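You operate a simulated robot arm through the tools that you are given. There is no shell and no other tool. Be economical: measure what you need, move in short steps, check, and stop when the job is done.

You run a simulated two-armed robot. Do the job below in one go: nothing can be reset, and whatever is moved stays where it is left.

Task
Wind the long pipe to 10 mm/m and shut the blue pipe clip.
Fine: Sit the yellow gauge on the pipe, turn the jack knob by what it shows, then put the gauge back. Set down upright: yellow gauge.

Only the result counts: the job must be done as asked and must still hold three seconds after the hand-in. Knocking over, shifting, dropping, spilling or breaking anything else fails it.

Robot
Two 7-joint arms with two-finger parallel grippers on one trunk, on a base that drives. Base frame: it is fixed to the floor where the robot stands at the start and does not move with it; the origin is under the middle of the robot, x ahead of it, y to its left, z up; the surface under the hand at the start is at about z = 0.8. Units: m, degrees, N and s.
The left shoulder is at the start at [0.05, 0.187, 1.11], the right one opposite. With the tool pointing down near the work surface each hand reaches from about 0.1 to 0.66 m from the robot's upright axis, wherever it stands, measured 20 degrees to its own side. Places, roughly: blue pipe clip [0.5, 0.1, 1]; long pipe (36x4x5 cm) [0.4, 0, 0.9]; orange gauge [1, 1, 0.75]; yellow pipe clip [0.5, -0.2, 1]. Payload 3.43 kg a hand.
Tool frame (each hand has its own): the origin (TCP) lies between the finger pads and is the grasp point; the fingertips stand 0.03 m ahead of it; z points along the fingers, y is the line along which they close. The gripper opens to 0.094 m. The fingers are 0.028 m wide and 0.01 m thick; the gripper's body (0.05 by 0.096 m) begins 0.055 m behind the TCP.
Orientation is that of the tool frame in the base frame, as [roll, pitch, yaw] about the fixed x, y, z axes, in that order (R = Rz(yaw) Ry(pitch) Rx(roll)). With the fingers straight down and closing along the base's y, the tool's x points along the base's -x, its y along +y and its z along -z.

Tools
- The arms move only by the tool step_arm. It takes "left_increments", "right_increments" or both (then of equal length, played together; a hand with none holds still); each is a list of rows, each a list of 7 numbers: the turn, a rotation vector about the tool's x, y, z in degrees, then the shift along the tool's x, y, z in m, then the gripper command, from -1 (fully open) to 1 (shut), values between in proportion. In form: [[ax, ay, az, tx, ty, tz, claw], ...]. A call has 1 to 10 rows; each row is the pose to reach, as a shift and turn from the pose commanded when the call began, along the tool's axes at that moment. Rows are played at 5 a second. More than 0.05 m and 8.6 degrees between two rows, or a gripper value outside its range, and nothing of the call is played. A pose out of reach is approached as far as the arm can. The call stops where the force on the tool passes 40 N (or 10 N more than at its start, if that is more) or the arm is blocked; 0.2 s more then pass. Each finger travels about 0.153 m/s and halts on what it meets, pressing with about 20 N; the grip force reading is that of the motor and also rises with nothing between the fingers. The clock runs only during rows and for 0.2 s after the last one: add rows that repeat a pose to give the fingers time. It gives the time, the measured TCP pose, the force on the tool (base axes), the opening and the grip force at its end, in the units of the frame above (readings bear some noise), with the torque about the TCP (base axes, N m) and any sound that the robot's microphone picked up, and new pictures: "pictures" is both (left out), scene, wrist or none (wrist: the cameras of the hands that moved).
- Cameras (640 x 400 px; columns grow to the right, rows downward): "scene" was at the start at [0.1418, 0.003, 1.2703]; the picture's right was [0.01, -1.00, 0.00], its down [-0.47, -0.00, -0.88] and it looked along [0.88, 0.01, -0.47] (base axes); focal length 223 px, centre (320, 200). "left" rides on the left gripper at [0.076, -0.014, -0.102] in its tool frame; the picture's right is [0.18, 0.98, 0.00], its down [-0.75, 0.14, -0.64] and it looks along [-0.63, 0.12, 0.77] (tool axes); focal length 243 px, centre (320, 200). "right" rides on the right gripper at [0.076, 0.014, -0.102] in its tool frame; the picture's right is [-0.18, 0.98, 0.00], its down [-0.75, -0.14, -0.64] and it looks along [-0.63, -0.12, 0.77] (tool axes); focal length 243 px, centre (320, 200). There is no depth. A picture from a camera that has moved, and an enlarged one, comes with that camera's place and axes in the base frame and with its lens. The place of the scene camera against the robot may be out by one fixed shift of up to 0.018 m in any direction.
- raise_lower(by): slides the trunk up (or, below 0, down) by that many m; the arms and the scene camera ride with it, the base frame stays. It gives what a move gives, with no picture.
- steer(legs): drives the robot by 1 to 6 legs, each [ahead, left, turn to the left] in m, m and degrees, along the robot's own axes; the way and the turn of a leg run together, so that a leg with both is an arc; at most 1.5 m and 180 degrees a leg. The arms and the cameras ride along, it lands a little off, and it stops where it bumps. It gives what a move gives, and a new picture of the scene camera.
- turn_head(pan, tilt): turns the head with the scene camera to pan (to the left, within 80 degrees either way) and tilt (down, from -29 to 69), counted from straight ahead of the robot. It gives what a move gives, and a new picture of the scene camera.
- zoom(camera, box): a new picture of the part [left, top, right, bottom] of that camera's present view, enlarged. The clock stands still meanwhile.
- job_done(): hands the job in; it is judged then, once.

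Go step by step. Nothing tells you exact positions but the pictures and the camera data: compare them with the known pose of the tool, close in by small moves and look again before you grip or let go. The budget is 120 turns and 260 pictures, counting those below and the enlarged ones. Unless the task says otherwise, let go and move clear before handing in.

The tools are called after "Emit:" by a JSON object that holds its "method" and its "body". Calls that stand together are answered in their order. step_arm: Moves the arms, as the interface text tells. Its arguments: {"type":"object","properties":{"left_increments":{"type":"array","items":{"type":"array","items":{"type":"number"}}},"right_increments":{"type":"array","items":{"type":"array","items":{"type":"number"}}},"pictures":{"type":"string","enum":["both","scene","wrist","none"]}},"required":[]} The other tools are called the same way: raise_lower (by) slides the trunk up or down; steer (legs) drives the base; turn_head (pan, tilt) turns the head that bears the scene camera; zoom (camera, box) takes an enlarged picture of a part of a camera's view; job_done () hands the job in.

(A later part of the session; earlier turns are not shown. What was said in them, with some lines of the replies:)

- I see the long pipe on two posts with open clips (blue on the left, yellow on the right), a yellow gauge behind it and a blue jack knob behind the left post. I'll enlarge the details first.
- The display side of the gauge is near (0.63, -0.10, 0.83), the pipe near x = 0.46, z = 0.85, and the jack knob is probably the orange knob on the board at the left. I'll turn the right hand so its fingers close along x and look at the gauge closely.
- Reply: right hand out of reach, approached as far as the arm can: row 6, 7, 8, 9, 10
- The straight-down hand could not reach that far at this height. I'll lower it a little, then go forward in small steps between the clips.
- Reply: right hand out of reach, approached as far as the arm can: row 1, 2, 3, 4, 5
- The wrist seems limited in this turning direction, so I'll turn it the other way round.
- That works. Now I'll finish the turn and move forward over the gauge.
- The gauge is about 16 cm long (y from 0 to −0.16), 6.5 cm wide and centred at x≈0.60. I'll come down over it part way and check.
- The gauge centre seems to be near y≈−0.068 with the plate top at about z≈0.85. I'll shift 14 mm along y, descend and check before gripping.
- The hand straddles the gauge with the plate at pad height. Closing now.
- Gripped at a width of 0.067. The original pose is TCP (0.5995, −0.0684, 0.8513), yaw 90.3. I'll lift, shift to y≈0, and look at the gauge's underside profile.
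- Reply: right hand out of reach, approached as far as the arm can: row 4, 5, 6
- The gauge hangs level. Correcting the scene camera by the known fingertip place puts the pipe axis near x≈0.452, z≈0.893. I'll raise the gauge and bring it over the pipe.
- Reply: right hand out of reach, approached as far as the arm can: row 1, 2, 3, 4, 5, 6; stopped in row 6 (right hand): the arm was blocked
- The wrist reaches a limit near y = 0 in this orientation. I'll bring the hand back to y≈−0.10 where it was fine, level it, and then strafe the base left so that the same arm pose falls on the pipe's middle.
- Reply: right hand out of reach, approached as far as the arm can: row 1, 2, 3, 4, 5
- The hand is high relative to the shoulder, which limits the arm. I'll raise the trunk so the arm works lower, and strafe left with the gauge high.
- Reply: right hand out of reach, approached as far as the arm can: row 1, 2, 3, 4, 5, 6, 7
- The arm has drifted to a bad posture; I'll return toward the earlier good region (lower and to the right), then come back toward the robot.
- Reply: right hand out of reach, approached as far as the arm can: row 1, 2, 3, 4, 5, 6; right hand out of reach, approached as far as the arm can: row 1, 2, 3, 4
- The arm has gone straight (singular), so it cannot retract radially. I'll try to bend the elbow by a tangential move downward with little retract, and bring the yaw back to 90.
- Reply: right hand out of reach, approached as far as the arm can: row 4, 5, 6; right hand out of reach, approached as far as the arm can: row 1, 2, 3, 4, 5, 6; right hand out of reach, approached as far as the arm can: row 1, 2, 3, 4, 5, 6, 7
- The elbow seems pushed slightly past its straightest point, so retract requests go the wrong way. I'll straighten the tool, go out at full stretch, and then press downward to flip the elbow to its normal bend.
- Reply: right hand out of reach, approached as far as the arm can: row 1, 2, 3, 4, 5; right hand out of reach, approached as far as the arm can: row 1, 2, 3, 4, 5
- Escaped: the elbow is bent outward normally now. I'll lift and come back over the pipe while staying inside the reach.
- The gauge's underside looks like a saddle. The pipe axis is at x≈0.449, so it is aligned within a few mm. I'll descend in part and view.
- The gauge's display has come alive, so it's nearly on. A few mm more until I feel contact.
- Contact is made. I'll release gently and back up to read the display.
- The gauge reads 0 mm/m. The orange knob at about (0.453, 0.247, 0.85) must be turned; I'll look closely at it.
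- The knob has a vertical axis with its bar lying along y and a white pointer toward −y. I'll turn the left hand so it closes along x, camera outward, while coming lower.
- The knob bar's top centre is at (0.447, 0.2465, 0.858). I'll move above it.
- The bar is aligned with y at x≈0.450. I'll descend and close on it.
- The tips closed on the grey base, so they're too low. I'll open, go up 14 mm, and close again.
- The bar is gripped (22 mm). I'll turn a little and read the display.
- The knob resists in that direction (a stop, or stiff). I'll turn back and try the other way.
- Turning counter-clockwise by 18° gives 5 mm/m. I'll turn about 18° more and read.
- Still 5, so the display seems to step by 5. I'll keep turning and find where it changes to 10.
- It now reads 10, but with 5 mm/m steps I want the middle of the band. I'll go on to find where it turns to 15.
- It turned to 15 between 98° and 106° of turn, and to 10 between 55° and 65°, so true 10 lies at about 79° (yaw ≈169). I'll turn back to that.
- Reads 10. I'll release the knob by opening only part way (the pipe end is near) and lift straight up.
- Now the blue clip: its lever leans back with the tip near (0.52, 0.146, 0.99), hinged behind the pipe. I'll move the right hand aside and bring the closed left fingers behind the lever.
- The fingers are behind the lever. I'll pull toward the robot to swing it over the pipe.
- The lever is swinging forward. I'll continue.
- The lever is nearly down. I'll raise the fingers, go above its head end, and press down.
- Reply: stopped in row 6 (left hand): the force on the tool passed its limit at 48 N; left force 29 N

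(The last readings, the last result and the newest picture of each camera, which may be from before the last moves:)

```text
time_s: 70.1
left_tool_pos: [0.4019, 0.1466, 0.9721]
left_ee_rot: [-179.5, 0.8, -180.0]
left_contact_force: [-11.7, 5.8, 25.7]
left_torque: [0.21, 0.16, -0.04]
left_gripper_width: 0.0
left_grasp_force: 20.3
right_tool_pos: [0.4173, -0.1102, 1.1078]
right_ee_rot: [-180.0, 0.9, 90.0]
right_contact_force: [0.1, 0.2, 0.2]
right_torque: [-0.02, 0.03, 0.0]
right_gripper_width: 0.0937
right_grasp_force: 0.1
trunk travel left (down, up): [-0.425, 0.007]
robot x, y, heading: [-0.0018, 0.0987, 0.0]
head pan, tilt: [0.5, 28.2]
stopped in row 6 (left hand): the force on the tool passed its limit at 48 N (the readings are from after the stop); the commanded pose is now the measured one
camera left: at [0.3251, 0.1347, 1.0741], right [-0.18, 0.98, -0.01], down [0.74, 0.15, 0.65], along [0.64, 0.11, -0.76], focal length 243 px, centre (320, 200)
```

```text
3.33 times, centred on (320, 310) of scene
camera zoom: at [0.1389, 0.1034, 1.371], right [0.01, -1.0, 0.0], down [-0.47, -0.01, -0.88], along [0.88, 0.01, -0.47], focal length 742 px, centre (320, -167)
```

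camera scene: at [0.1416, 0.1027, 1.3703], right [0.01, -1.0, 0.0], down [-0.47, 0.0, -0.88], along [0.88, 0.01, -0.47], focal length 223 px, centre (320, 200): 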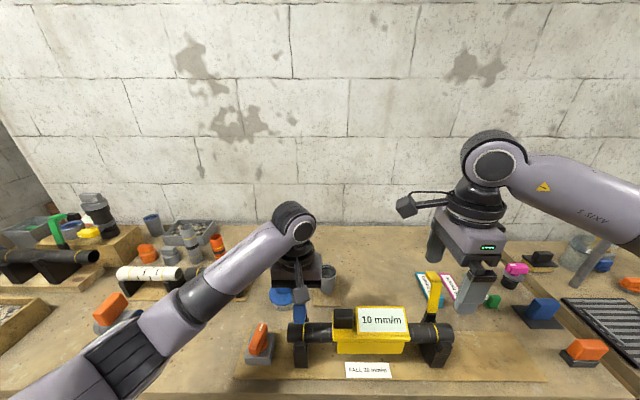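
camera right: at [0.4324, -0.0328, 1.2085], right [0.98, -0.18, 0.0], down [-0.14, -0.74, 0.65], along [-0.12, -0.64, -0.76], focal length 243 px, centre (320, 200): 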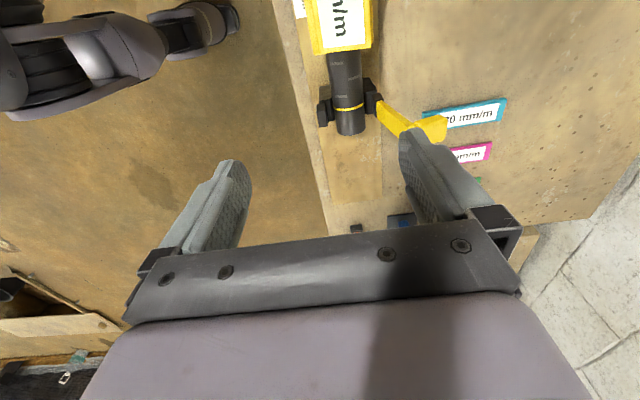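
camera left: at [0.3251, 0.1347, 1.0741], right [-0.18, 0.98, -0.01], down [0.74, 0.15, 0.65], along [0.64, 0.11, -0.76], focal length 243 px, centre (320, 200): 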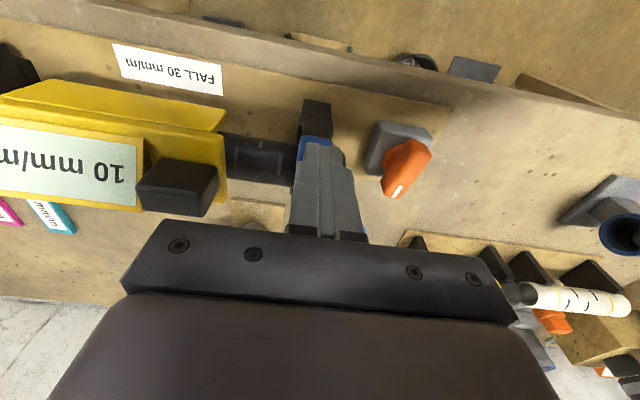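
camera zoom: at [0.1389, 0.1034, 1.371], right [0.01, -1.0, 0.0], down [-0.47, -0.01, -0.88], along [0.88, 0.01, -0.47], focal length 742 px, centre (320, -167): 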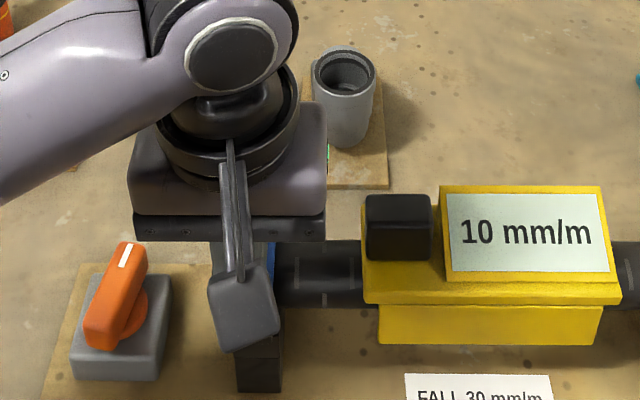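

It pressed with 48 N at fingertip height 0.942. I'll lift and look at whether the clip is latched.

Emit:
{"method": "step_arm", "body": {"left_increments": [[0, 0, 0, 0, 0, -0.03, 1], [0, 0, 0, 0, 0.02, -0.07, 1], [0, 0, 0, 0, 0.06, -0.1, 1], [0, 0, 0, 0, 0.1, -0.1, 1]], "pictures": "wrist"}}

Emit:
{"method": "zoom", "body": {"camera": "scene", "box": [250, 280, 350, 370]}}

Emit:
{"method": "zoom", "body": {"camera": "left", "box": [160, 40, 320, 160]}}

```text
time_s: 71.1
left_tool_pos: [0.4029, 0.2491, 1.0687]
left_ee_rot: [-179.6, 0.5, -179.9]
left_contact_force: [-0.4, -0.2, -1.0]
left_torque: [-0.01, 0.01, -0.04]
left_gripper_width: 0.0002
left_grasp_force: 19.9
right_tool_pos: [0.4195, -0.1095, 1.1068]
right_ee_rot: [-179.9, 0.8, 90.0]
right_contact_force: [0.0, 0.5, -0.6]
right_torque: [-0.04, 0.01, -0.01]
right_gripper_width: 0.094
right_grasp_force: 0.0
trunk travel left (down, up): [-0.425, 0.007]
robot x, y, heading: [0.0001, 0.1019, -0.1]
head pan, tilt: [0.5, 28.2]
camera left: at [0.3263, 0.2352, 1.1696], right [-0.19, 0.98, -0.01], down [0.75, 0.15, 0.65], along [0.64, 0.11, -0.76], focal length 243 px, centre (320, 200)
```

left: 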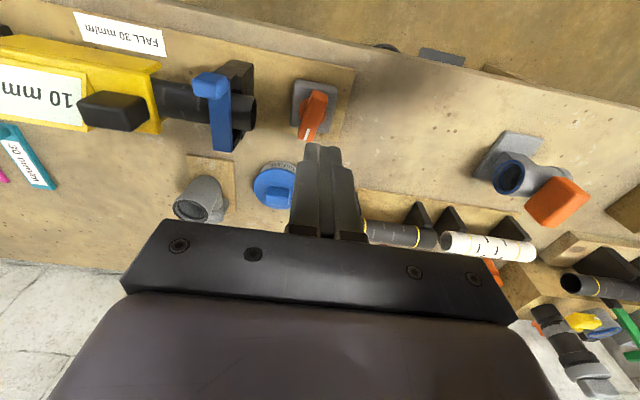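

```text
4.44 times, centred on (300, 325) of scene
camera zoom: at [0.1416, 0.1036, 1.3703], right [0.01, -1.0, 0.0], down [-0.47, -0.01, -0.88], along [0.88, 0.01, -0.47], focal length 990 px, centre (409, -356)
```

zoom: 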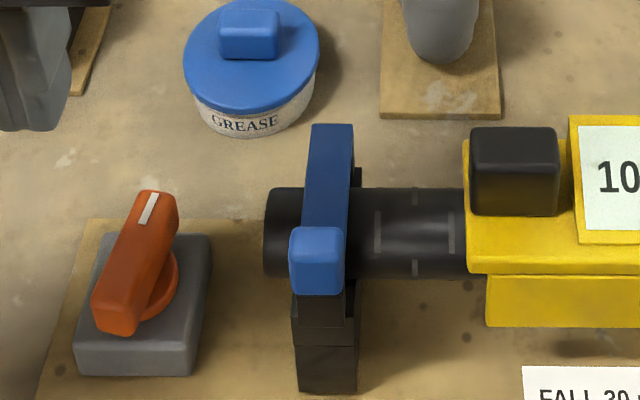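

```text
3.33 times, centred on (240, 100) of left
camera zoom: at [0.3263, 0.2352, 1.1696], right [-0.19, 0.98, -0.01], down [0.75, 0.15, 0.65], along [0.64, 0.11, -0.76], focal length 809 px, centre (587, 533)
```

zoom: 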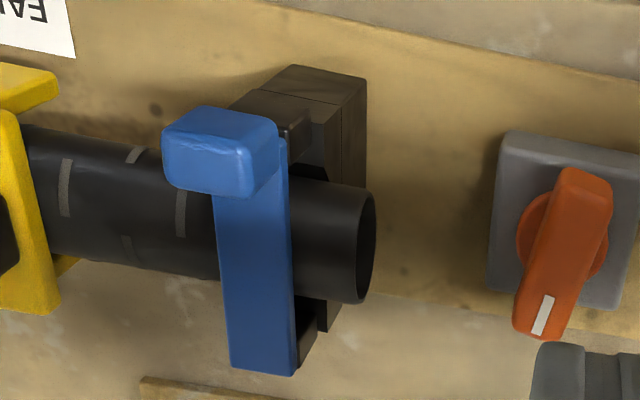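

The lever now lies over the pipe with its head above the front post. I want a side view to see if it's fully shut.

Emit:
{"method": "step_arm", "body": {"left_increments": [[0, 0, 8.5, 0, 0.02, 0, 1], [0, 0, 17, 0, 0.04, 0, 1], [0, 0, 25.5, 0, 0.06, 0.01, 1], [0, 0, 34, 0, 0.08, 0.02, 1], [0, 0, 42.5, 0, 0.09, 0.03, 1], [0, 0, 51, 0, 0.09, 0.04, 1], [0, 0, 59.5, 0, 0.09, 0.05, 1], [0, 0, 68, 0, 0.09, 0.05, 1], [0, 0, 76.5, 0, 0.09, 0.06, 1], [0, 0, 85, 0, 0.09, 0.06, 1]], "pictures": "none"}}

Emit:
{"method": "step_arm", "body": {"left_increments": [[0, 8, 0, 0, 0, 0, 1], [0, 16, 0, 0.02, 0, 0, 1], [0, 24, 0, 0.03, 0, 0, 1], [0, 30, 0, 0.03, 0, 0, 1]], "pictures": "wrist"}}

```text
time_s: 73.3
left_tool_pos: [0.4021, 0.3368, 1.0081]
left_ee_rot: [179.4, 0.4, 95.1]
left_contact_force: [0.6, -0.1, 0.5]
left_torque: [0.0, 0.01, -0.01]
left_gripper_width: 0.0
left_grasp_force: 20.1
right_tool_pos: [0.4186, -0.1099, 1.107]
right_ee_rot: [-179.8, 0.8, 90.0]
right_contact_force: [0.2, -0.1, 0.2]
right_torque: [0.02, -0.01, -0.03]
right_gripper_width: 0.094
right_grasp_force: 0.0
trunk travel left (down, up): [-0.425, 0.007]
robot x, y, heading: [0.0003, 0.1017, 0.1]
head pan, tilt: [0.5, 28.2]
```

```text
time_s: 74.3
left_tool_pos: [0.4011, 0.3681, 1.009]
left_ee_rot: [179.4, -29.7, 95.6]
left_contact_force: [-1.0, 0.4, 0.1]
left_torque: [0.02, 0.0, 0.0]
left_gripper_width: 0.0002
left_grasp_force: 19.9
right_tool_pos: [0.4184, -0.1115, 1.107]
right_ee_rot: [-179.8, 0.8, 90.0]
right_contact_force: [0.4, 0.3, -0.4]
right_torque: [0.0, -0.01, 0.02]
right_gripper_width: 0.0941
right_grasp_force: 0.0
trunk travel left (down, up): [-0.425, 0.007]
robot x, y, heading: [0.002, 0.1001, 0.1]
head pan, tilt: [0.5, 28.2]
camera left: at [0.3841, 0.3821, 1.1342], right [0.96, 0.25, 0.1], down [0.23, -0.96, 0.19], along [0.14, -0.16, -0.98], focal length 243 px, centre (320, 200)
```

left: 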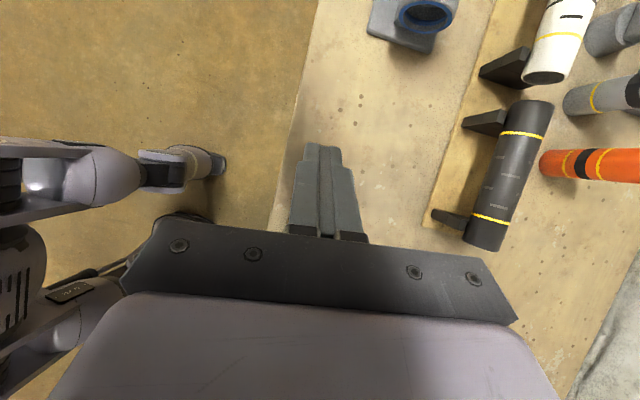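

Emit:
{"method": "step_arm", "body": {"left_increments": [[0, -8, 0, 0, 0, 0, 1], [0, -16, 0, 0, 0, 0, 1], [0, -24, 0, 0, 0, 0, 1], [0, -32, 0, 0, 0, 0, 1], [0, -40, 0, 0, 0, 0, 1], [0, -48, 0, 0, 0, 0, 1], [0, -56, 0, 0, 0, 0, 1], [0, -62, 0, 0, 0, 0, 1]], "pictures": "wrist"}}

Emit:
{"method": "zoom", "body": {"camera": "left", "box": [240, 20, 440, 150]}}

```text
time_s: 76.1
left_tool_pos: [0.4008, 0.3683, 1.0074]
left_ee_rot: [179.1, 32.6, 94.7]
left_contact_force: [-0.3, 0.2, -0.6]
left_torque: [-0.01, -0.01, 0.0]
left_gripper_width: 0.0003
left_grasp_force: 20.6
right_tool_pos: [0.4185, -0.1102, 1.1063]
right_ee_rot: [-179.8, 0.8, 90.0]
right_contact_force: [0.0, 0.0, -0.4]
right_torque: [0.0, 0.02, 0.0]
right_gripper_width: 0.094
right_grasp_force: 0.1
trunk travel left (down, up): [-0.425, 0.007]
robot x, y, heading: [-0.0015, 0.1, 0.1]
head pan, tilt: [0.5, 28.2]
camera left: at [0.376, 0.4854, 1.0527], right [0.97, 0.24, -0.09], down [0.16, -0.28, 0.95], along [0.2, -0.93, -0.31], focal length 243 px, centre (320, 200)
```

left: 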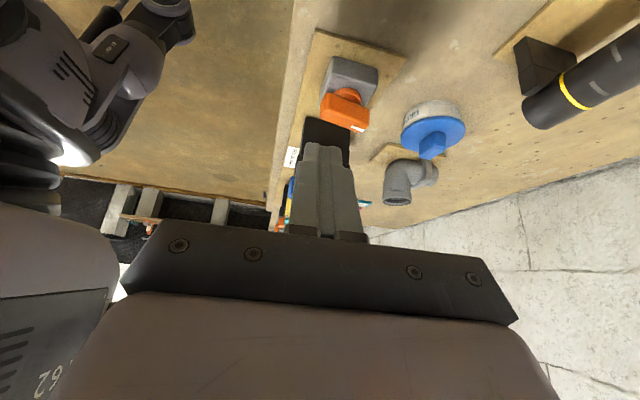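

```text
3.08 times, centred on (340, 85) of left
camera zoom: at [0.376, 0.4854, 1.0527], right [0.97, 0.24, -0.09], down [0.16, -0.28, 0.95], along [0.2, -0.93, -0.31], focal length 746 px, centre (258, 554)
```

zoom: 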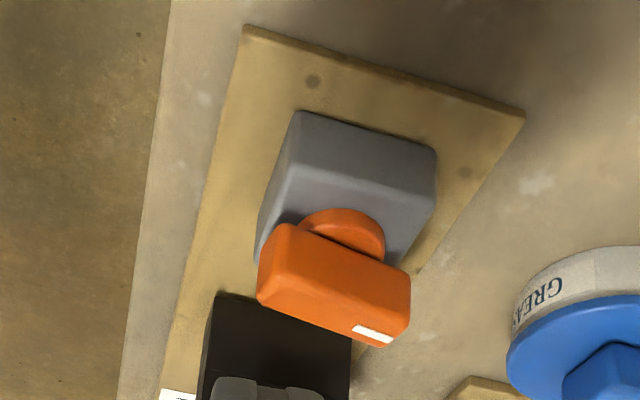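

Emit:
{"method": "step_arm", "body": {"left_increments": [[0, 6, 0, 0, -0.03, 0, 1], [0, 12, 0, 0, -0.05, 0, 1], [0, 12, 0, 0, -0.07, 0, 1], [0, 12, 0, 0, -0.07, 0, 1]], "pictures": "wrist"}}

Emit:
{"method": "zoom", "body": {"camera": "left", "box": [330, 100, 470, 230]}}

```text
time_s: 77.1
left_tool_pos: [0.3302, 0.3607, 1.0057]
left_ee_rot: [179.5, 20.5, 94.9]
left_contact_force: [-0.3, -0.7, 0.5]
left_torque: [0.01, 0.01, 0.0]
left_gripper_width: 0.0
left_grasp_force: 20.3
right_tool_pos: [0.4197, -0.1104, 1.1073]
right_ee_rot: [-179.8, 0.9, 90.0]
right_contact_force: [0.0, -0.1, 0.7]
right_torque: [0.0, 0.03, 0.0]
right_gripper_width: 0.0937
right_grasp_force: 0.0
trunk travel left (down, up): [-0.425, 0.007]
robot x, y, heading: [-0.0017, 0.0976, 0.2]
head pan, tilt: [0.5, 28.2]
camera left: at [0.3068, 0.4668, 1.0755], right [0.96, 0.26, -0.05], down [0.17, -0.47, 0.87], along [0.2, -0.84, -0.5], focal length 243 px, centre (320, 200)
```

left: 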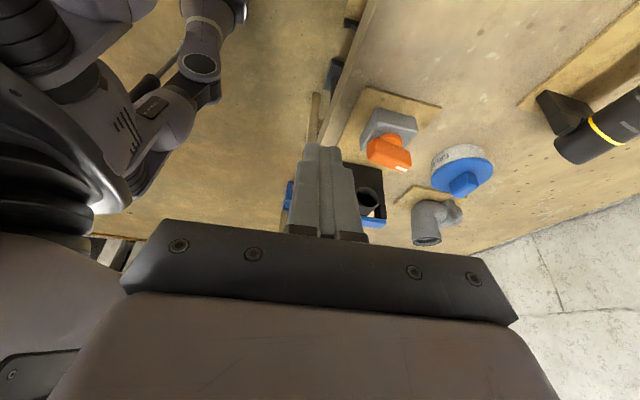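

```text
3.08 times, centred on (400, 165) of left
camera zoom: at [0.3068, 0.4668, 1.0755], right [0.96, 0.26, -0.05], down [0.17, -0.47, 0.87], along [0.2, -0.84, -0.5], focal length 746 px, centre (74, 308)
```

zoom: 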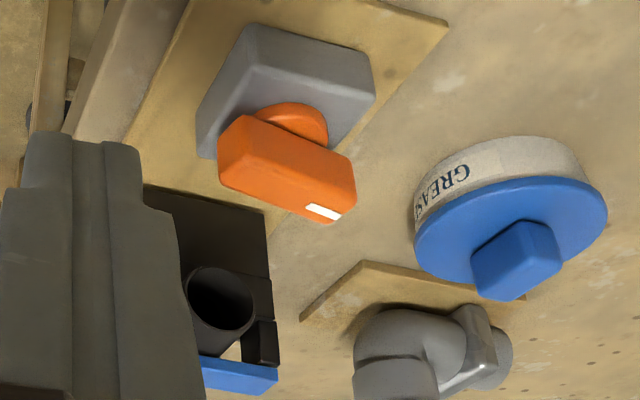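

Emit:
{"method": "step_arm", "body": {"left_increments": [[0, 0, 0, 0, -0.03, 0, 1], [0, 4, 0, 0, -0.06, 0, 1], [0, 8, 0, 0, -0.07, 0, 1], [0, 8, 0, 0, -0.07, 0, 1]], "pictures": "wrist"}}

Emit:
{"method": "zoom", "body": {"camera": "left", "box": [360, 120, 470, 220]}}

```text
time_s: 78.1
left_tool_pos: [0.2672, 0.3573, 1.004]
left_ee_rot: [179.6, 12.3, 95.0]
left_contact_force: [-0.9, -0.1, 0.8]
left_torque: [-0.04, -0.02, 0.0]
left_gripper_width: 0.0
left_grasp_force: 20.1
left hand out of reach, approached as far as the arm can: row 3, 4
right_tool_pos: [0.4183, -0.111, 1.1068]
right_ee_rot: [-179.8, 0.8, 90.0]
right_contact_force: [0.2, 0.4, -0.1]
right_torque: [-0.02, 0.0, -0.01]
right_gripper_width: 0.094
right_grasp_force: 0.1
trunk travel left (down, up): [-0.425, 0.007]
robot x, y, heading: [-0.0005, 0.1008, -0.0]
head pan, tilt: [0.5, 28.2]
camera left: at [0.2462, 0.4513, 1.0883], right [0.96, 0.27, -0.03], down [0.19, -0.58, 0.79], along [0.19, -0.77, -0.61], focal length 243 px, centre (320, 200)
```

left: 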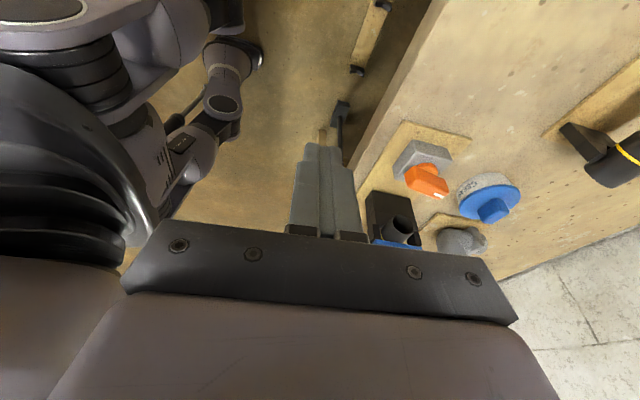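

```text
4.00 times, centred on (415, 170) of left
camera zoom: at [0.2462, 0.4513, 1.0883], right [0.96, 0.27, -0.03], down [0.19, -0.58, 0.79], along [0.19, -0.77, -0.61], focal length 970 px, centre (-60, 320)
```

zoom: 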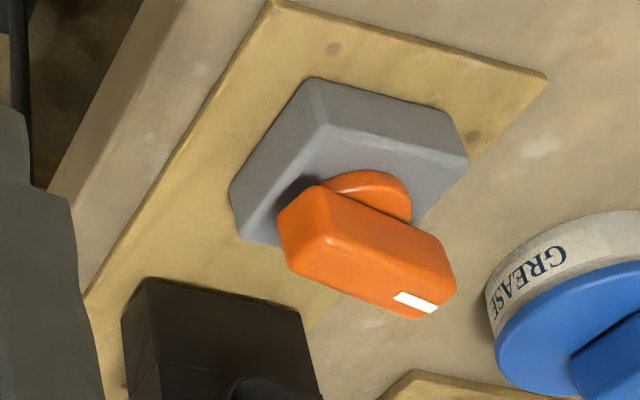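

Emit:
{"method": "zoom", "body": {"camera": "left", "box": [355, 180, 445, 250]}}

Emit:
{"method": "zoom", "body": {"camera": "scene", "box": [270, 300, 330, 370]}}

```text
5.71 times, centred on (400, 215) of left
camera zoom: at [0.2462, 0.4513, 1.0883], right [0.96, 0.27, -0.03], down [0.19, -0.58, 0.79], along [0.19, -0.77, -0.61], focal length 1386 px, centre (-137, 114)
```

zoom: 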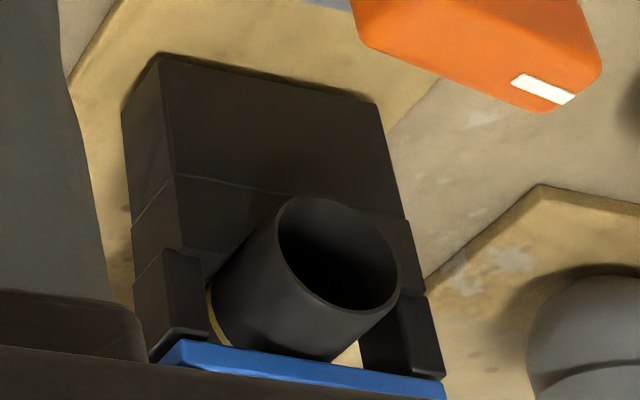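

```text
5.71 times, centred on (300, 335) of scene
camera zoom: at [0.1415, 0.1028, 1.3703], right [0.01, -1.0, 0.0], down [-0.47, 0.0, -0.88], along [0.88, 0.01, -0.47], focal length 1273 px, centre (434, -571)
```

zoom: 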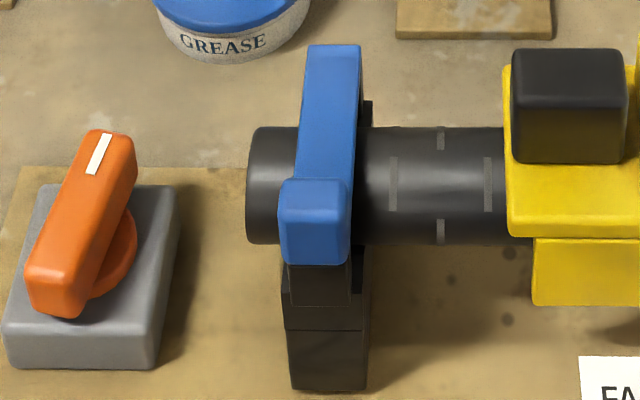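

The side view shows the lever lying flat on both posts, so the blue clip is shut. Now I'll bring the right hand back above the gauge, and raise the left hand clear.

Emit:
{"method": "step_arm", "body": {"right_increments": [[0, 0, 0, 0.03, 0.01, 0.0, -1], [0, 0, 0, 0.07, 0.02, 0.0, -1], [0, 0, 0, 0.109, 0.03, 0.02, -1], [0, 0, 0, 0.109, 0.03, 0.063, -1], [0, 0, 0, 0.109, 0.03, 0.063, -1]], "left_increments": [[0, 0, 0, 0, 0, -0.02, 1], [0, 0, 0, 0, 0, -0.04, 1], [0, 0, 0, 0, 0, -0.06, 1], [0, 0, 0, 0, 0, -0.08, 1], [0, 0, 0, 0, 0, -0.1, 1]]}}

Emit:
{"method": "zoom", "body": {"camera": "scene", "box": [270, 270, 430, 370]}}

```text
time_s: 79.3
left_tool_pos: [0.2674, 0.3777, 1.103]
left_ee_rot: [179.6, 12.4, 94.9]
left_contact_force: [-0.2, -0.4, -0.8]
left_torque: [-0.01, 0.0, -0.01]
left_gripper_width: 0.0
left_grasp_force: 20.4
right_tool_pos: [0.4479, -0.0024, 1.0421]
right_ee_rot: [-179.9, 0.9, 90.0]
right_contact_force: [-0.3, -0.3, 0.5]
right_torque: [-0.04, -0.04, -0.01]
right_gripper_width: 0.0939
right_grasp_force: 0.0
trunk travel left (down, up): [-0.425, 0.007]
robot x, y, heading: [-0.0009, 0.1031, 0.1]
head pan, tilt: [0.5, 28.2]
camera scene: at [0.1416, 0.1031, 1.3703], right [0.01, -1.0, 0.0], down [-0.47, -0.01, -0.88], along [0.88, 0.01, -0.47], focal length 223 px, centre (320, 200)
camera right: at [0.4623, 0.0757, 1.1435], right [0.98, -0.18, 0.0], down [-0.14, -0.74, 0.65], along [-0.12, -0.64, -0.76], focal length 243 px, centre (320, 200)
camera left: at [0.244, 0.4731, 1.1863], right [0.96, 0.27, -0.03], down [0.19, -0.58, 0.79], along [0.19, -0.77, -0.61], focal length 243 px, centre (320, 200)
```

scene: 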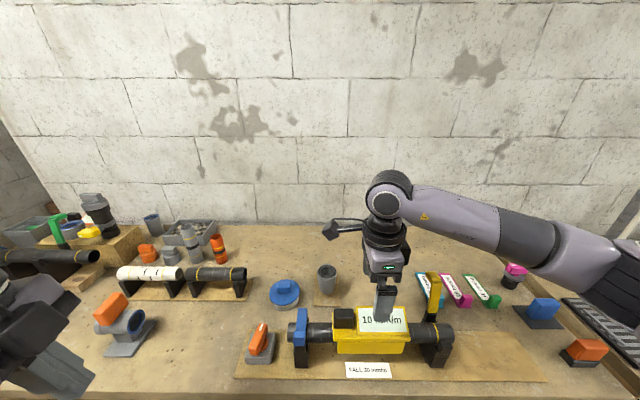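
right: 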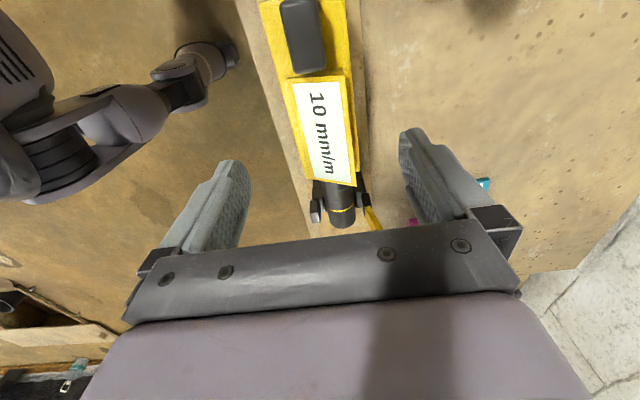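
left: 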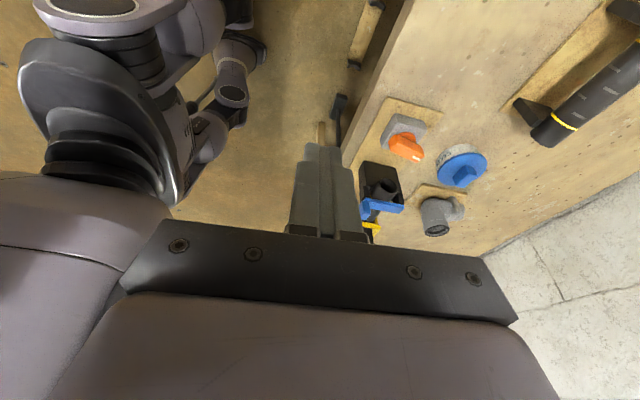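

```text
4.00 times, centred on (350, 320) of scene
camera zoom: at [0.1416, 0.1031, 1.3703], right [0.01, -1.0, 0.0], down [-0.47, -0.01, -0.88], along [0.88, 0.01, -0.47], focal length 891 px, centre (200, -280)
```

zoom: 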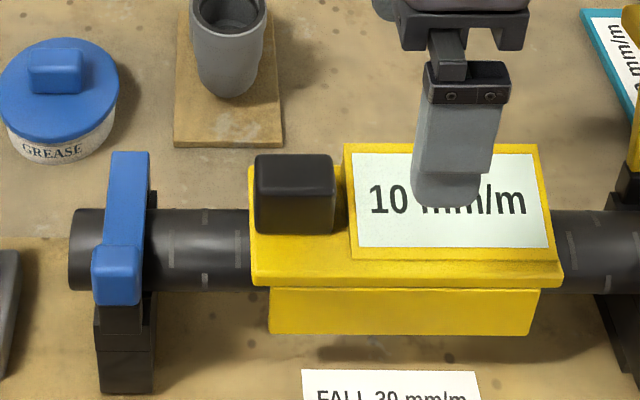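

The display still reads 10. I'll descend and grip the gauge.

Emit:
{"method": "step_arm", "body": {"right_increments": [[0, 0, 0, 0, 0, 0.04, -1], [0, 0, 0, 0, 0, 0.08, -1], [0, 0, 0, 0, 0, 0.11, -1], [0, 0, 0, 0, 0, 0.125, -1], [0, 0, 0, 0, 0, 0.125, -0.2], [0, 0, 0, 0, 0, 0.125, 0.3], [0, 0, 0, 0, 0, 0.125, 1], [0, 0, 0, 0, 0, 0.125, 1], [0, 0, 0, 0, 0, 0.125, 1]], "pictures": "wrist"}}

```text
time_s: 81.3
left_tool_pos: [0.2674, 0.3774, 1.1027]
left_ee_rot: [179.4, 12.5, 95.0]
left_contact_force: [-0.2, -0.2, -0.5]
left_torque: [-0.01, -0.01, -0.03]
left_gripper_width: 0.0
left_grasp_force: 20.1
right_tool_pos: [0.4492, -0.005, 0.9156]
right_ee_rot: [-179.8, 0.8, 90.0]
right_contact_force: [0.4, -0.3, 0.7]
right_torque: [0.01, -0.03, 0.01]
right_gripper_width: 0.0673
right_grasp_force: 19.9
trunk travel left (down, up): [-0.425, 0.007]
robot x, y, heading: [0.0047, 0.0998, -0.1]
head pan, tilt: [0.5, 28.2]
camera right: at [0.462, 0.0737, 1.0175], right [0.98, -0.18, 0.0], down [-0.14, -0.74, 0.65], along [-0.12, -0.64, -0.76], focal length 243 px, centre (320, 200)
```

right: 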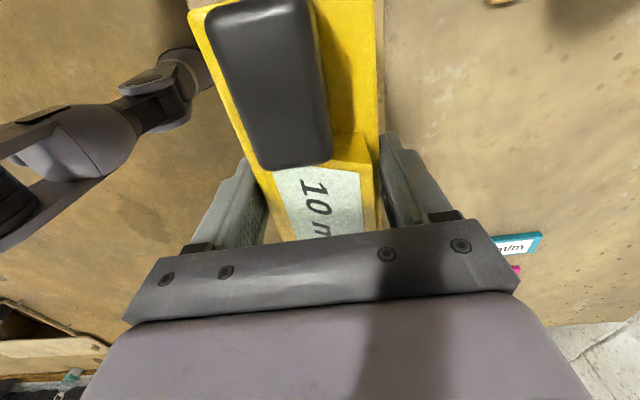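

Gripped at 0.0673. Lifting straight up and moving forward over the empty area between the clips.

Emit:
{"method": "step_arm", "body": {"right_increments": [[0, 0, 0, 0, 0, -0.03, 1], [0, 0, 0, 0, 0, -0.07, 1], [0, 0, 0, 0, 0, -0.11, 1], [0, 0, 0, 0, 0.005, -0.135, 1], [0, 0, 0, 0, 0.04, -0.135, 1], [0, 0, 0, 0, 0.08, -0.135, 1], [0, 0, 0, 0, 0.12, -0.135, 1], [0, 0, 0, 0, 0.127, -0.135, 1]]}}

```text
time_s: 83.1
left_tool_pos: [0.2665, 0.3775, 1.1029]
left_ee_rot: [179.5, 12.3, 95.0]
left_contact_force: [-0.6, -0.3, -0.3]
left_torque: [0.01, -0.04, -0.03]
left_gripper_width: 0.0
left_grasp_force: 20.3
right_tool_pos: [0.5763, -0.0009, 1.0528]
right_ee_rot: [-179.9, 0.7, 90.0]
right_contact_force: [0.6, -0.5, -1.9]
right_torque: [-0.02, -0.03, 0.01]
right_gripper_width: 0.0675
right_grasp_force: 20.1
trunk travel left (down, up): [-0.425, 0.007]
robot x, y, heading: [0.0008, 0.1007, -0.1]
head pan, tilt: [0.5, 28.2]
camera scene: at [0.1417, 0.1026, 1.3703], right [0.01, -1.0, 0.0], down [-0.47, 0.0, -0.88], along [0.88, 0.01, -0.47], focal length 223 px, centre (320, 200)
camera right: at [0.59, 0.0757, 1.1536], right [0.98, -0.18, 0.0], down [-0.14, -0.75, 0.65], along [-0.12, -0.64, -0.76], focal length 243 px, centre (320, 200)
```

scene: 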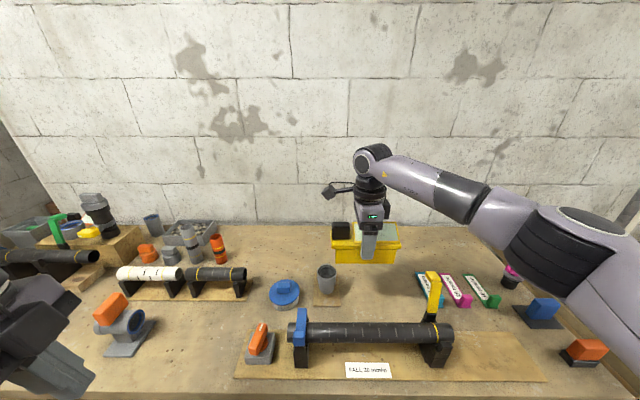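
right: 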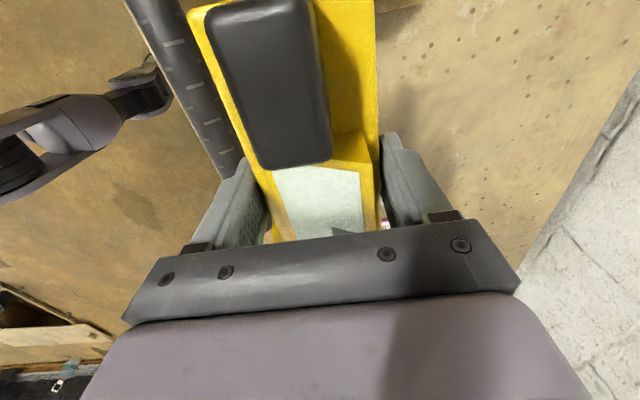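

Emit:
{"method": "step_arm", "body": {"right_increments": [[0, 0, 0, 0, 0.02, 0, 1], [0, 0, 0, -0.03, 0.0237, 0, 1], [0, 0, 0, -0.0705, 0.0237, 0, 1], [0, 0, 0, -0.0705, 0.0237, 0.04, 1], [0, 0, 0, -0.0705, 0.0237, 0.08, 1], [0, 0, 0, -0.0705, 0.0237, 0.095, 1], [0, 0, 0, -0.0705, 0.0237, 0.095, 1]]}}

```text
time_s: 84.7
left_tool_pos: [0.2674, 0.378, 1.1024]
left_ee_rot: [179.4, 12.4, 95.0]
left_contact_force: [0.1, 0.5, -0.6]
left_torque: [0.02, 0.0, 0.0]
left_gripper_width: 0.0003
left_grasp_force: 19.9
right_tool_pos: [0.5998, -0.074, 0.9579]
right_ee_rot: [-179.8, 0.8, 90.0]
right_contact_force: [0.1, 0.1, -2.9]
right_torque: [0.0, 0.02, -0.01]
right_gripper_width: 0.0674
right_grasp_force: 19.6
trunk travel left (down, up): [-0.425, 0.007]
robot x, y, heading: [0.0008, 0.1006, 0.2]
head pan, tilt: [0.5, 28.2]
camera scene: at [0.1419, 0.1027, 1.3703], right [0.01, -1.0, 0.0], down [-0.47, 0.0, -0.88], along [0.88, 0.01, -0.47], focal length 223 px, centre (320, 200)
camera right: at [0.6132, 0.0037, 1.0593], right [0.98, -0.18, 0.0], down [-0.14, -0.74, 0.65], along [-0.12, -0.64, -0.76], focal length 243 px, centre (320, 200)
```

scene: 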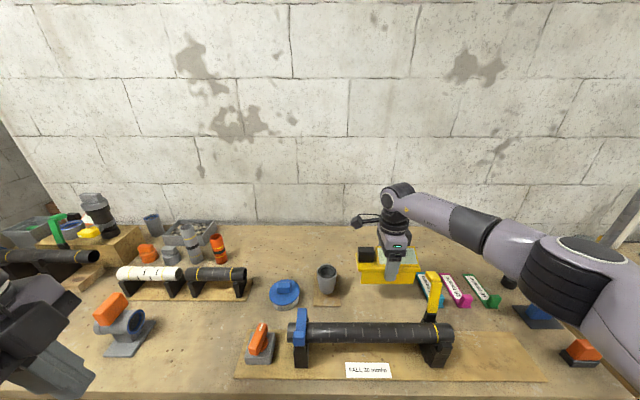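
right: 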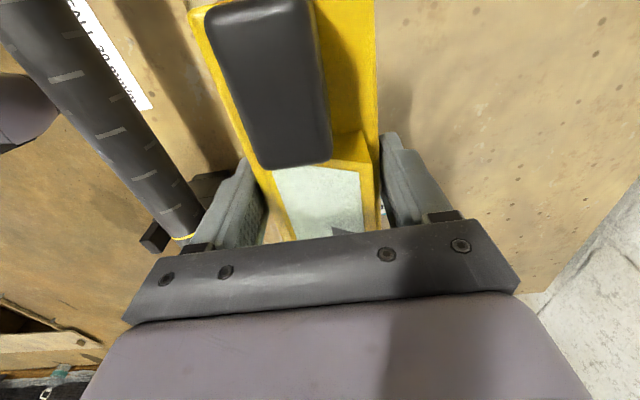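

Now I'll lower the trunk by 0.095 m for most of the descent.

Emit:
{"method": "raise_lower", "body": {"by": -0.095}}

Emit:
{"method": "zoom", "body": {"camera": "scene", "box": [340, 220, 480, 310]}}

```text
time_s: 86.0
left_tool_pos: [0.2664, 0.3775, 1.0086]
left_ee_rot: [179.4, 12.4, 94.9]
left_contact_force: [-0.8, 0.5, 0.3]
left_torque: [-0.02, 0.03, -0.01]
left_gripper_width: 0.0
left_grasp_force: 20.4
right_tool_pos: [0.5998, -0.0729, 0.8627]
right_ee_rot: [-179.8, 0.8, 90.0]
right_contact_force: [-0.6, 0.0, -1.6]
right_torque: [0.01, 0.0, -0.03]
right_gripper_width: 0.0671
right_grasp_force: 19.6
trunk travel left (down, up): [-0.33, 0.102]
robot x, y, heading: [0.0027, 0.0981, -0.2]
head pan, tilt: [0.5, 28.2]
```

```text
4.44 times, centred on (410, 265) of scene
camera zoom: at [0.1417, 0.1027, 1.2753], right [0.01, -1.0, 0.0], down [-0.47, 0.0, -0.88], along [0.88, 0.01, -0.47], focal length 990 px, centre (-80, -89)
```

zoom: 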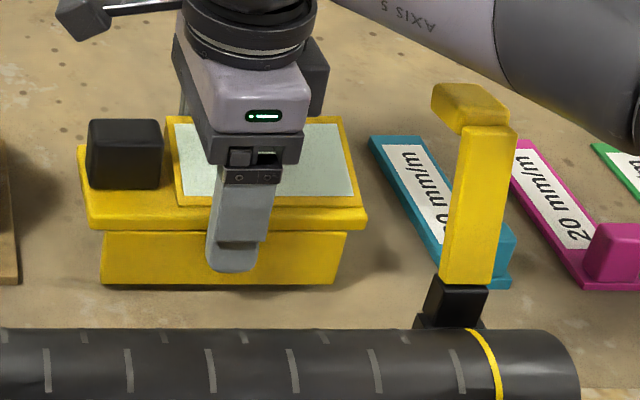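

Emit:
{"method": "step_arm", "body": {"right_increments": [[0, 0, 0, 0.002, 0, 0.004, 1], [0, 0, 0, 0.002, 0, 0.007, 1], [0, 0, 0, 0.002, 0, 0.009, 1], [0, 0, 0, 0.002, 0, 0.0105, 1], [0, 0, 0, 0.002, 0, 0.0105, 1]], "pictures": "none"}}

Emit:
{"method": "zoom", "body": {"camera": "scene", "box": [340, 220, 480, 310]}}

```text
time_s: 87.2
left_tool_pos: [0.2669, 0.3763, 1.0077]
left_ee_rot: [179.4, 12.4, 95.0]
left_contact_force: [0.4, 1.0, 0.0]
left_torque: [-0.01, -0.01, -0.01]
left_gripper_width: 0.0001
left_grasp_force: 20.3
right_tool_pos: [0.5984, -0.0735, 0.8539]
right_ee_rot: [179.9, 0.8, 89.9]
right_contact_force: [-0.3, -2.6, 8.0]
right_torque: [0.49, -0.03, 0.02]
right_gripper_width: 0.0673
right_grasp_force: 20.0
trunk travel left (down, up): [-0.33, 0.102]
robot x, y, heading: [-0.0007, 0.0983, -0.1]
head pan, tilt: [0.5, 28.2]
```

```text
4.44 times, centred on (410, 265) of scene
camera zoom: at [0.1408, 0.1026, 1.2755], right [0.01, -1.0, 0.0], down [-0.47, 0.0, -0.88], along [0.88, 0.01, -0.47], focal length 990 px, centre (-80, -89)
```

zoom: 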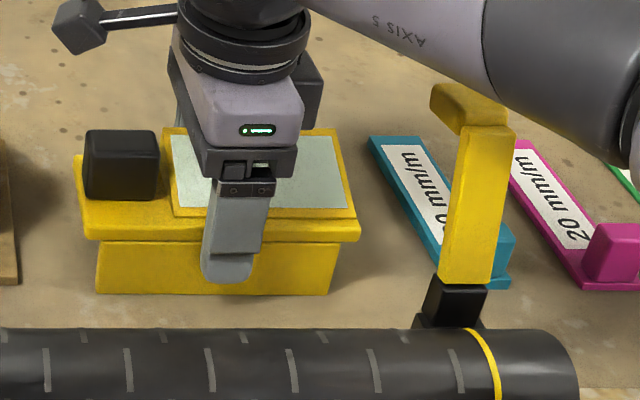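

Contact on one end; I'll level the gauge by about 1° and lower a hair, then release gently and back up.

Emit:
{"method": "step_arm", "body": {"right_increments": [[0, 0.6, 0, 0, 0, 0, 1], [0, 1.1, 0, 0, 0, 0, 1], [0, 1.1, 0, 0, 0, 0.0008, 1], [0, 1.1, 0, 0, 0, 0.0008, 0.3], [0, 1.1, 0, 0, 0, 0.0008, -0.2], [0, 1.1, 0, 0, 0, 0.0008, -1], [0, 1.1, 0, 0, 0, 0.0008, -1]], "pictures": "wrist"}}

Emit:
{"method": "zoom", "body": {"camera": "scene", "box": [340, 220, 480, 310]}}

```text
time_s: 88.8
left_tool_pos: [0.2669, 0.3785, 1.0073]
left_ee_rot: [179.4, 12.4, 95.0]
left_contact_force: [0.3, 0.0, -0.7]
left_torque: [-0.01, 0.0, 0.01]
left_gripper_width: 0.0
left_grasp_force: 20.3
right_tool_pos: [0.5993, -0.0715, 0.8514]
right_ee_rot: [-179.8, -0.3, 90.0]
right_contact_force: [-0.2, -0.5, 0.2]
right_torque: [0.02, 0.02, -0.01]
right_gripper_width: 0.0939
right_grasp_force: 0.0
trunk travel left (down, up): [-0.33, 0.102]
robot x, y, heading: [-0.0029, 0.1005, 0.2]
head pan, tilt: [0.5, 28.2]
camera right: at [0.613, 0.0038, 0.9542], right [0.98, -0.18, 0.0], down [-0.14, -0.76, 0.64], along [-0.12, -0.63, -0.77], focal length 243 px, centre (320, 200)
```

right: 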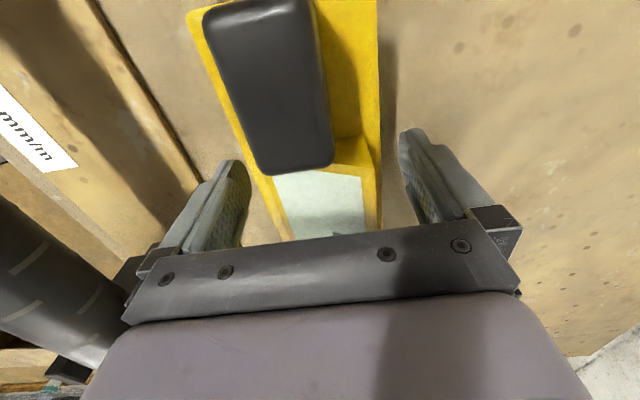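

```text
4.44 times, centred on (410, 265) of scene
camera zoom: at [0.1417, 0.1028, 1.2752], right [0.01, -1.0, 0.0], down [-0.47, 0.0, -0.88], along [0.88, 0.01, -0.47], focal length 990 px, centre (-80, -89)
```

zoom: 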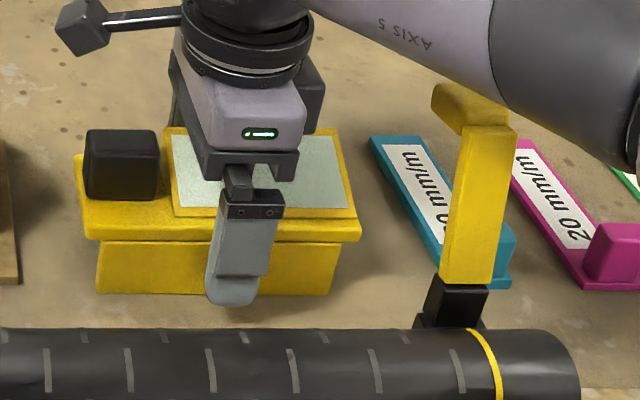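

Released. Lifting the right hand straight up, then a final look.

Emit:
{"method": "step_arm", "body": {"right_increments": [[0, 0, 0, 0, 0, -0.03, -1], [0, 0, 0, 0, 0, -0.07, -1], [0, 0, 0, 0, 0, -0.11, -1], [0, 0, 0, 0, 0, -0.15, -1], [0, 0, 0, 0, -0.01, -0.18, -1]]}}

Emit:
{"method": "zoom", "body": {"camera": "scene", "box": [230, 220, 480, 360]}}

```text
time_s: 90.0
left_tool_pos: [0.2675, 0.3776, 1.0073]
left_ee_rot: [179.4, 12.4, 95.0]
left_contact_force: [0.4, 0.1, 0.7]
left_torque: [-0.03, 0.03, 0.01]
left_gripper_width: 0.0003
left_grasp_force: 20.2
right_tool_pos: [0.5895, -0.0744, 1.032]
right_ee_rot: [-179.8, -0.4, 90.1]
right_contact_force: [0.2, 0.4, 0.4]
right_torque: [0.01, 0.01, 0.02]
right_gripper_width: 0.094
right_grasp_force: 0.1
trunk travel left (down, up): [-0.33, 0.102]
robot x, y, heading: [0.0003, 0.1012, 0.2]
head pan, tilt: [0.5, 28.2]
camera scene: at [0.1414, 0.1027, 1.2753], right [0.01, -1.0, 0.0], down [-0.47, 0.0, -0.88], along [0.88, 0.01, -0.47], focal length 223 px, centre (320, 200)
camera right: at [0.6027, 0.0019, 1.1358], right [0.98, -0.18, 0.0], down [-0.14, -0.76, 0.64], along [-0.12, -0.63, -0.77], focal length 243 px, centre (320, 200)
```

scene: 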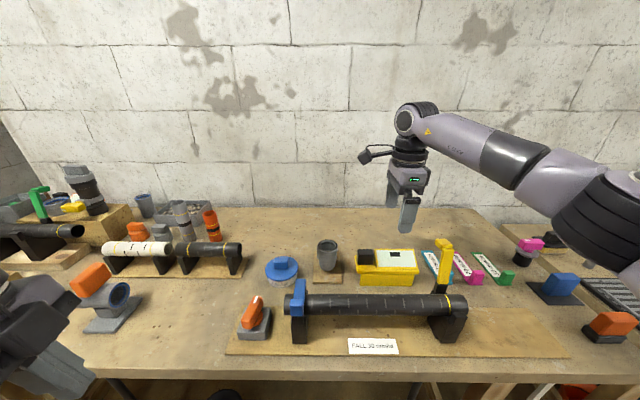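
right: 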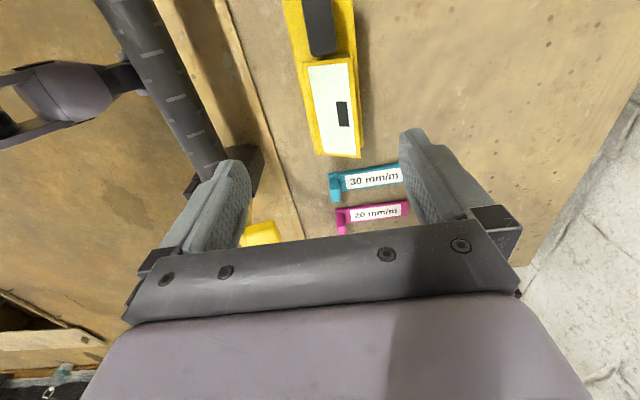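

```text
2.56 times, centred on (355, 290) of scene
camera zoom: at [0.1414, 0.1027, 1.2753], right [0.01, -1.0, 0.0], down [-0.47, 0.0, -0.88], along [0.88, 0.01, -0.47], focal length 570 px, centre (230, -30)
```

zoom: 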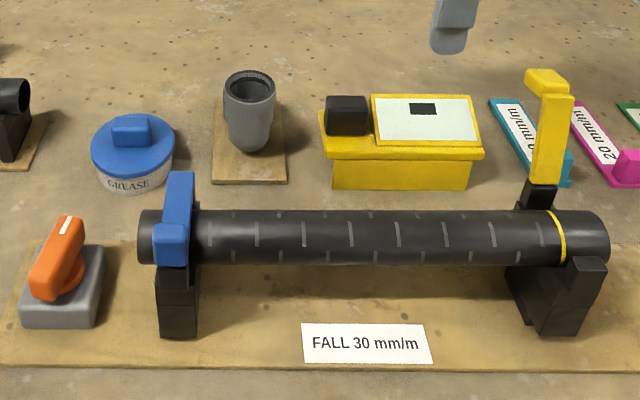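

Everything is in place: the gauge stands back in its spot, the blue clip is shut, and the pipe read 10 mm/m with the clip closed. Both hands are clear, so I'm handing in.

Emit:
{"method": "job_done", "body": {}}

```text
The job is handed in.
```

I wound the pipe until the yellow gauge read 10 mm/m, shut the blue clip, set the gauge back upright at its starting place, and handed the job in.

- **Slope:** The gauge only shows steps of 5 mm/m, so I found where the reading changed to 10 and to 15 and set the knob midway. I estimate the true slope is within about 0.5 mm/m of 10. It still read 10 with the clip shut.
- **Clip:** The lever lies flat on both posts. It stopped hard at 48 N, but I heard no click when it closed.
- **Label:** The pipe board carries a "FALL 30 mm/m" label. I followed your 10 mm/m instead.
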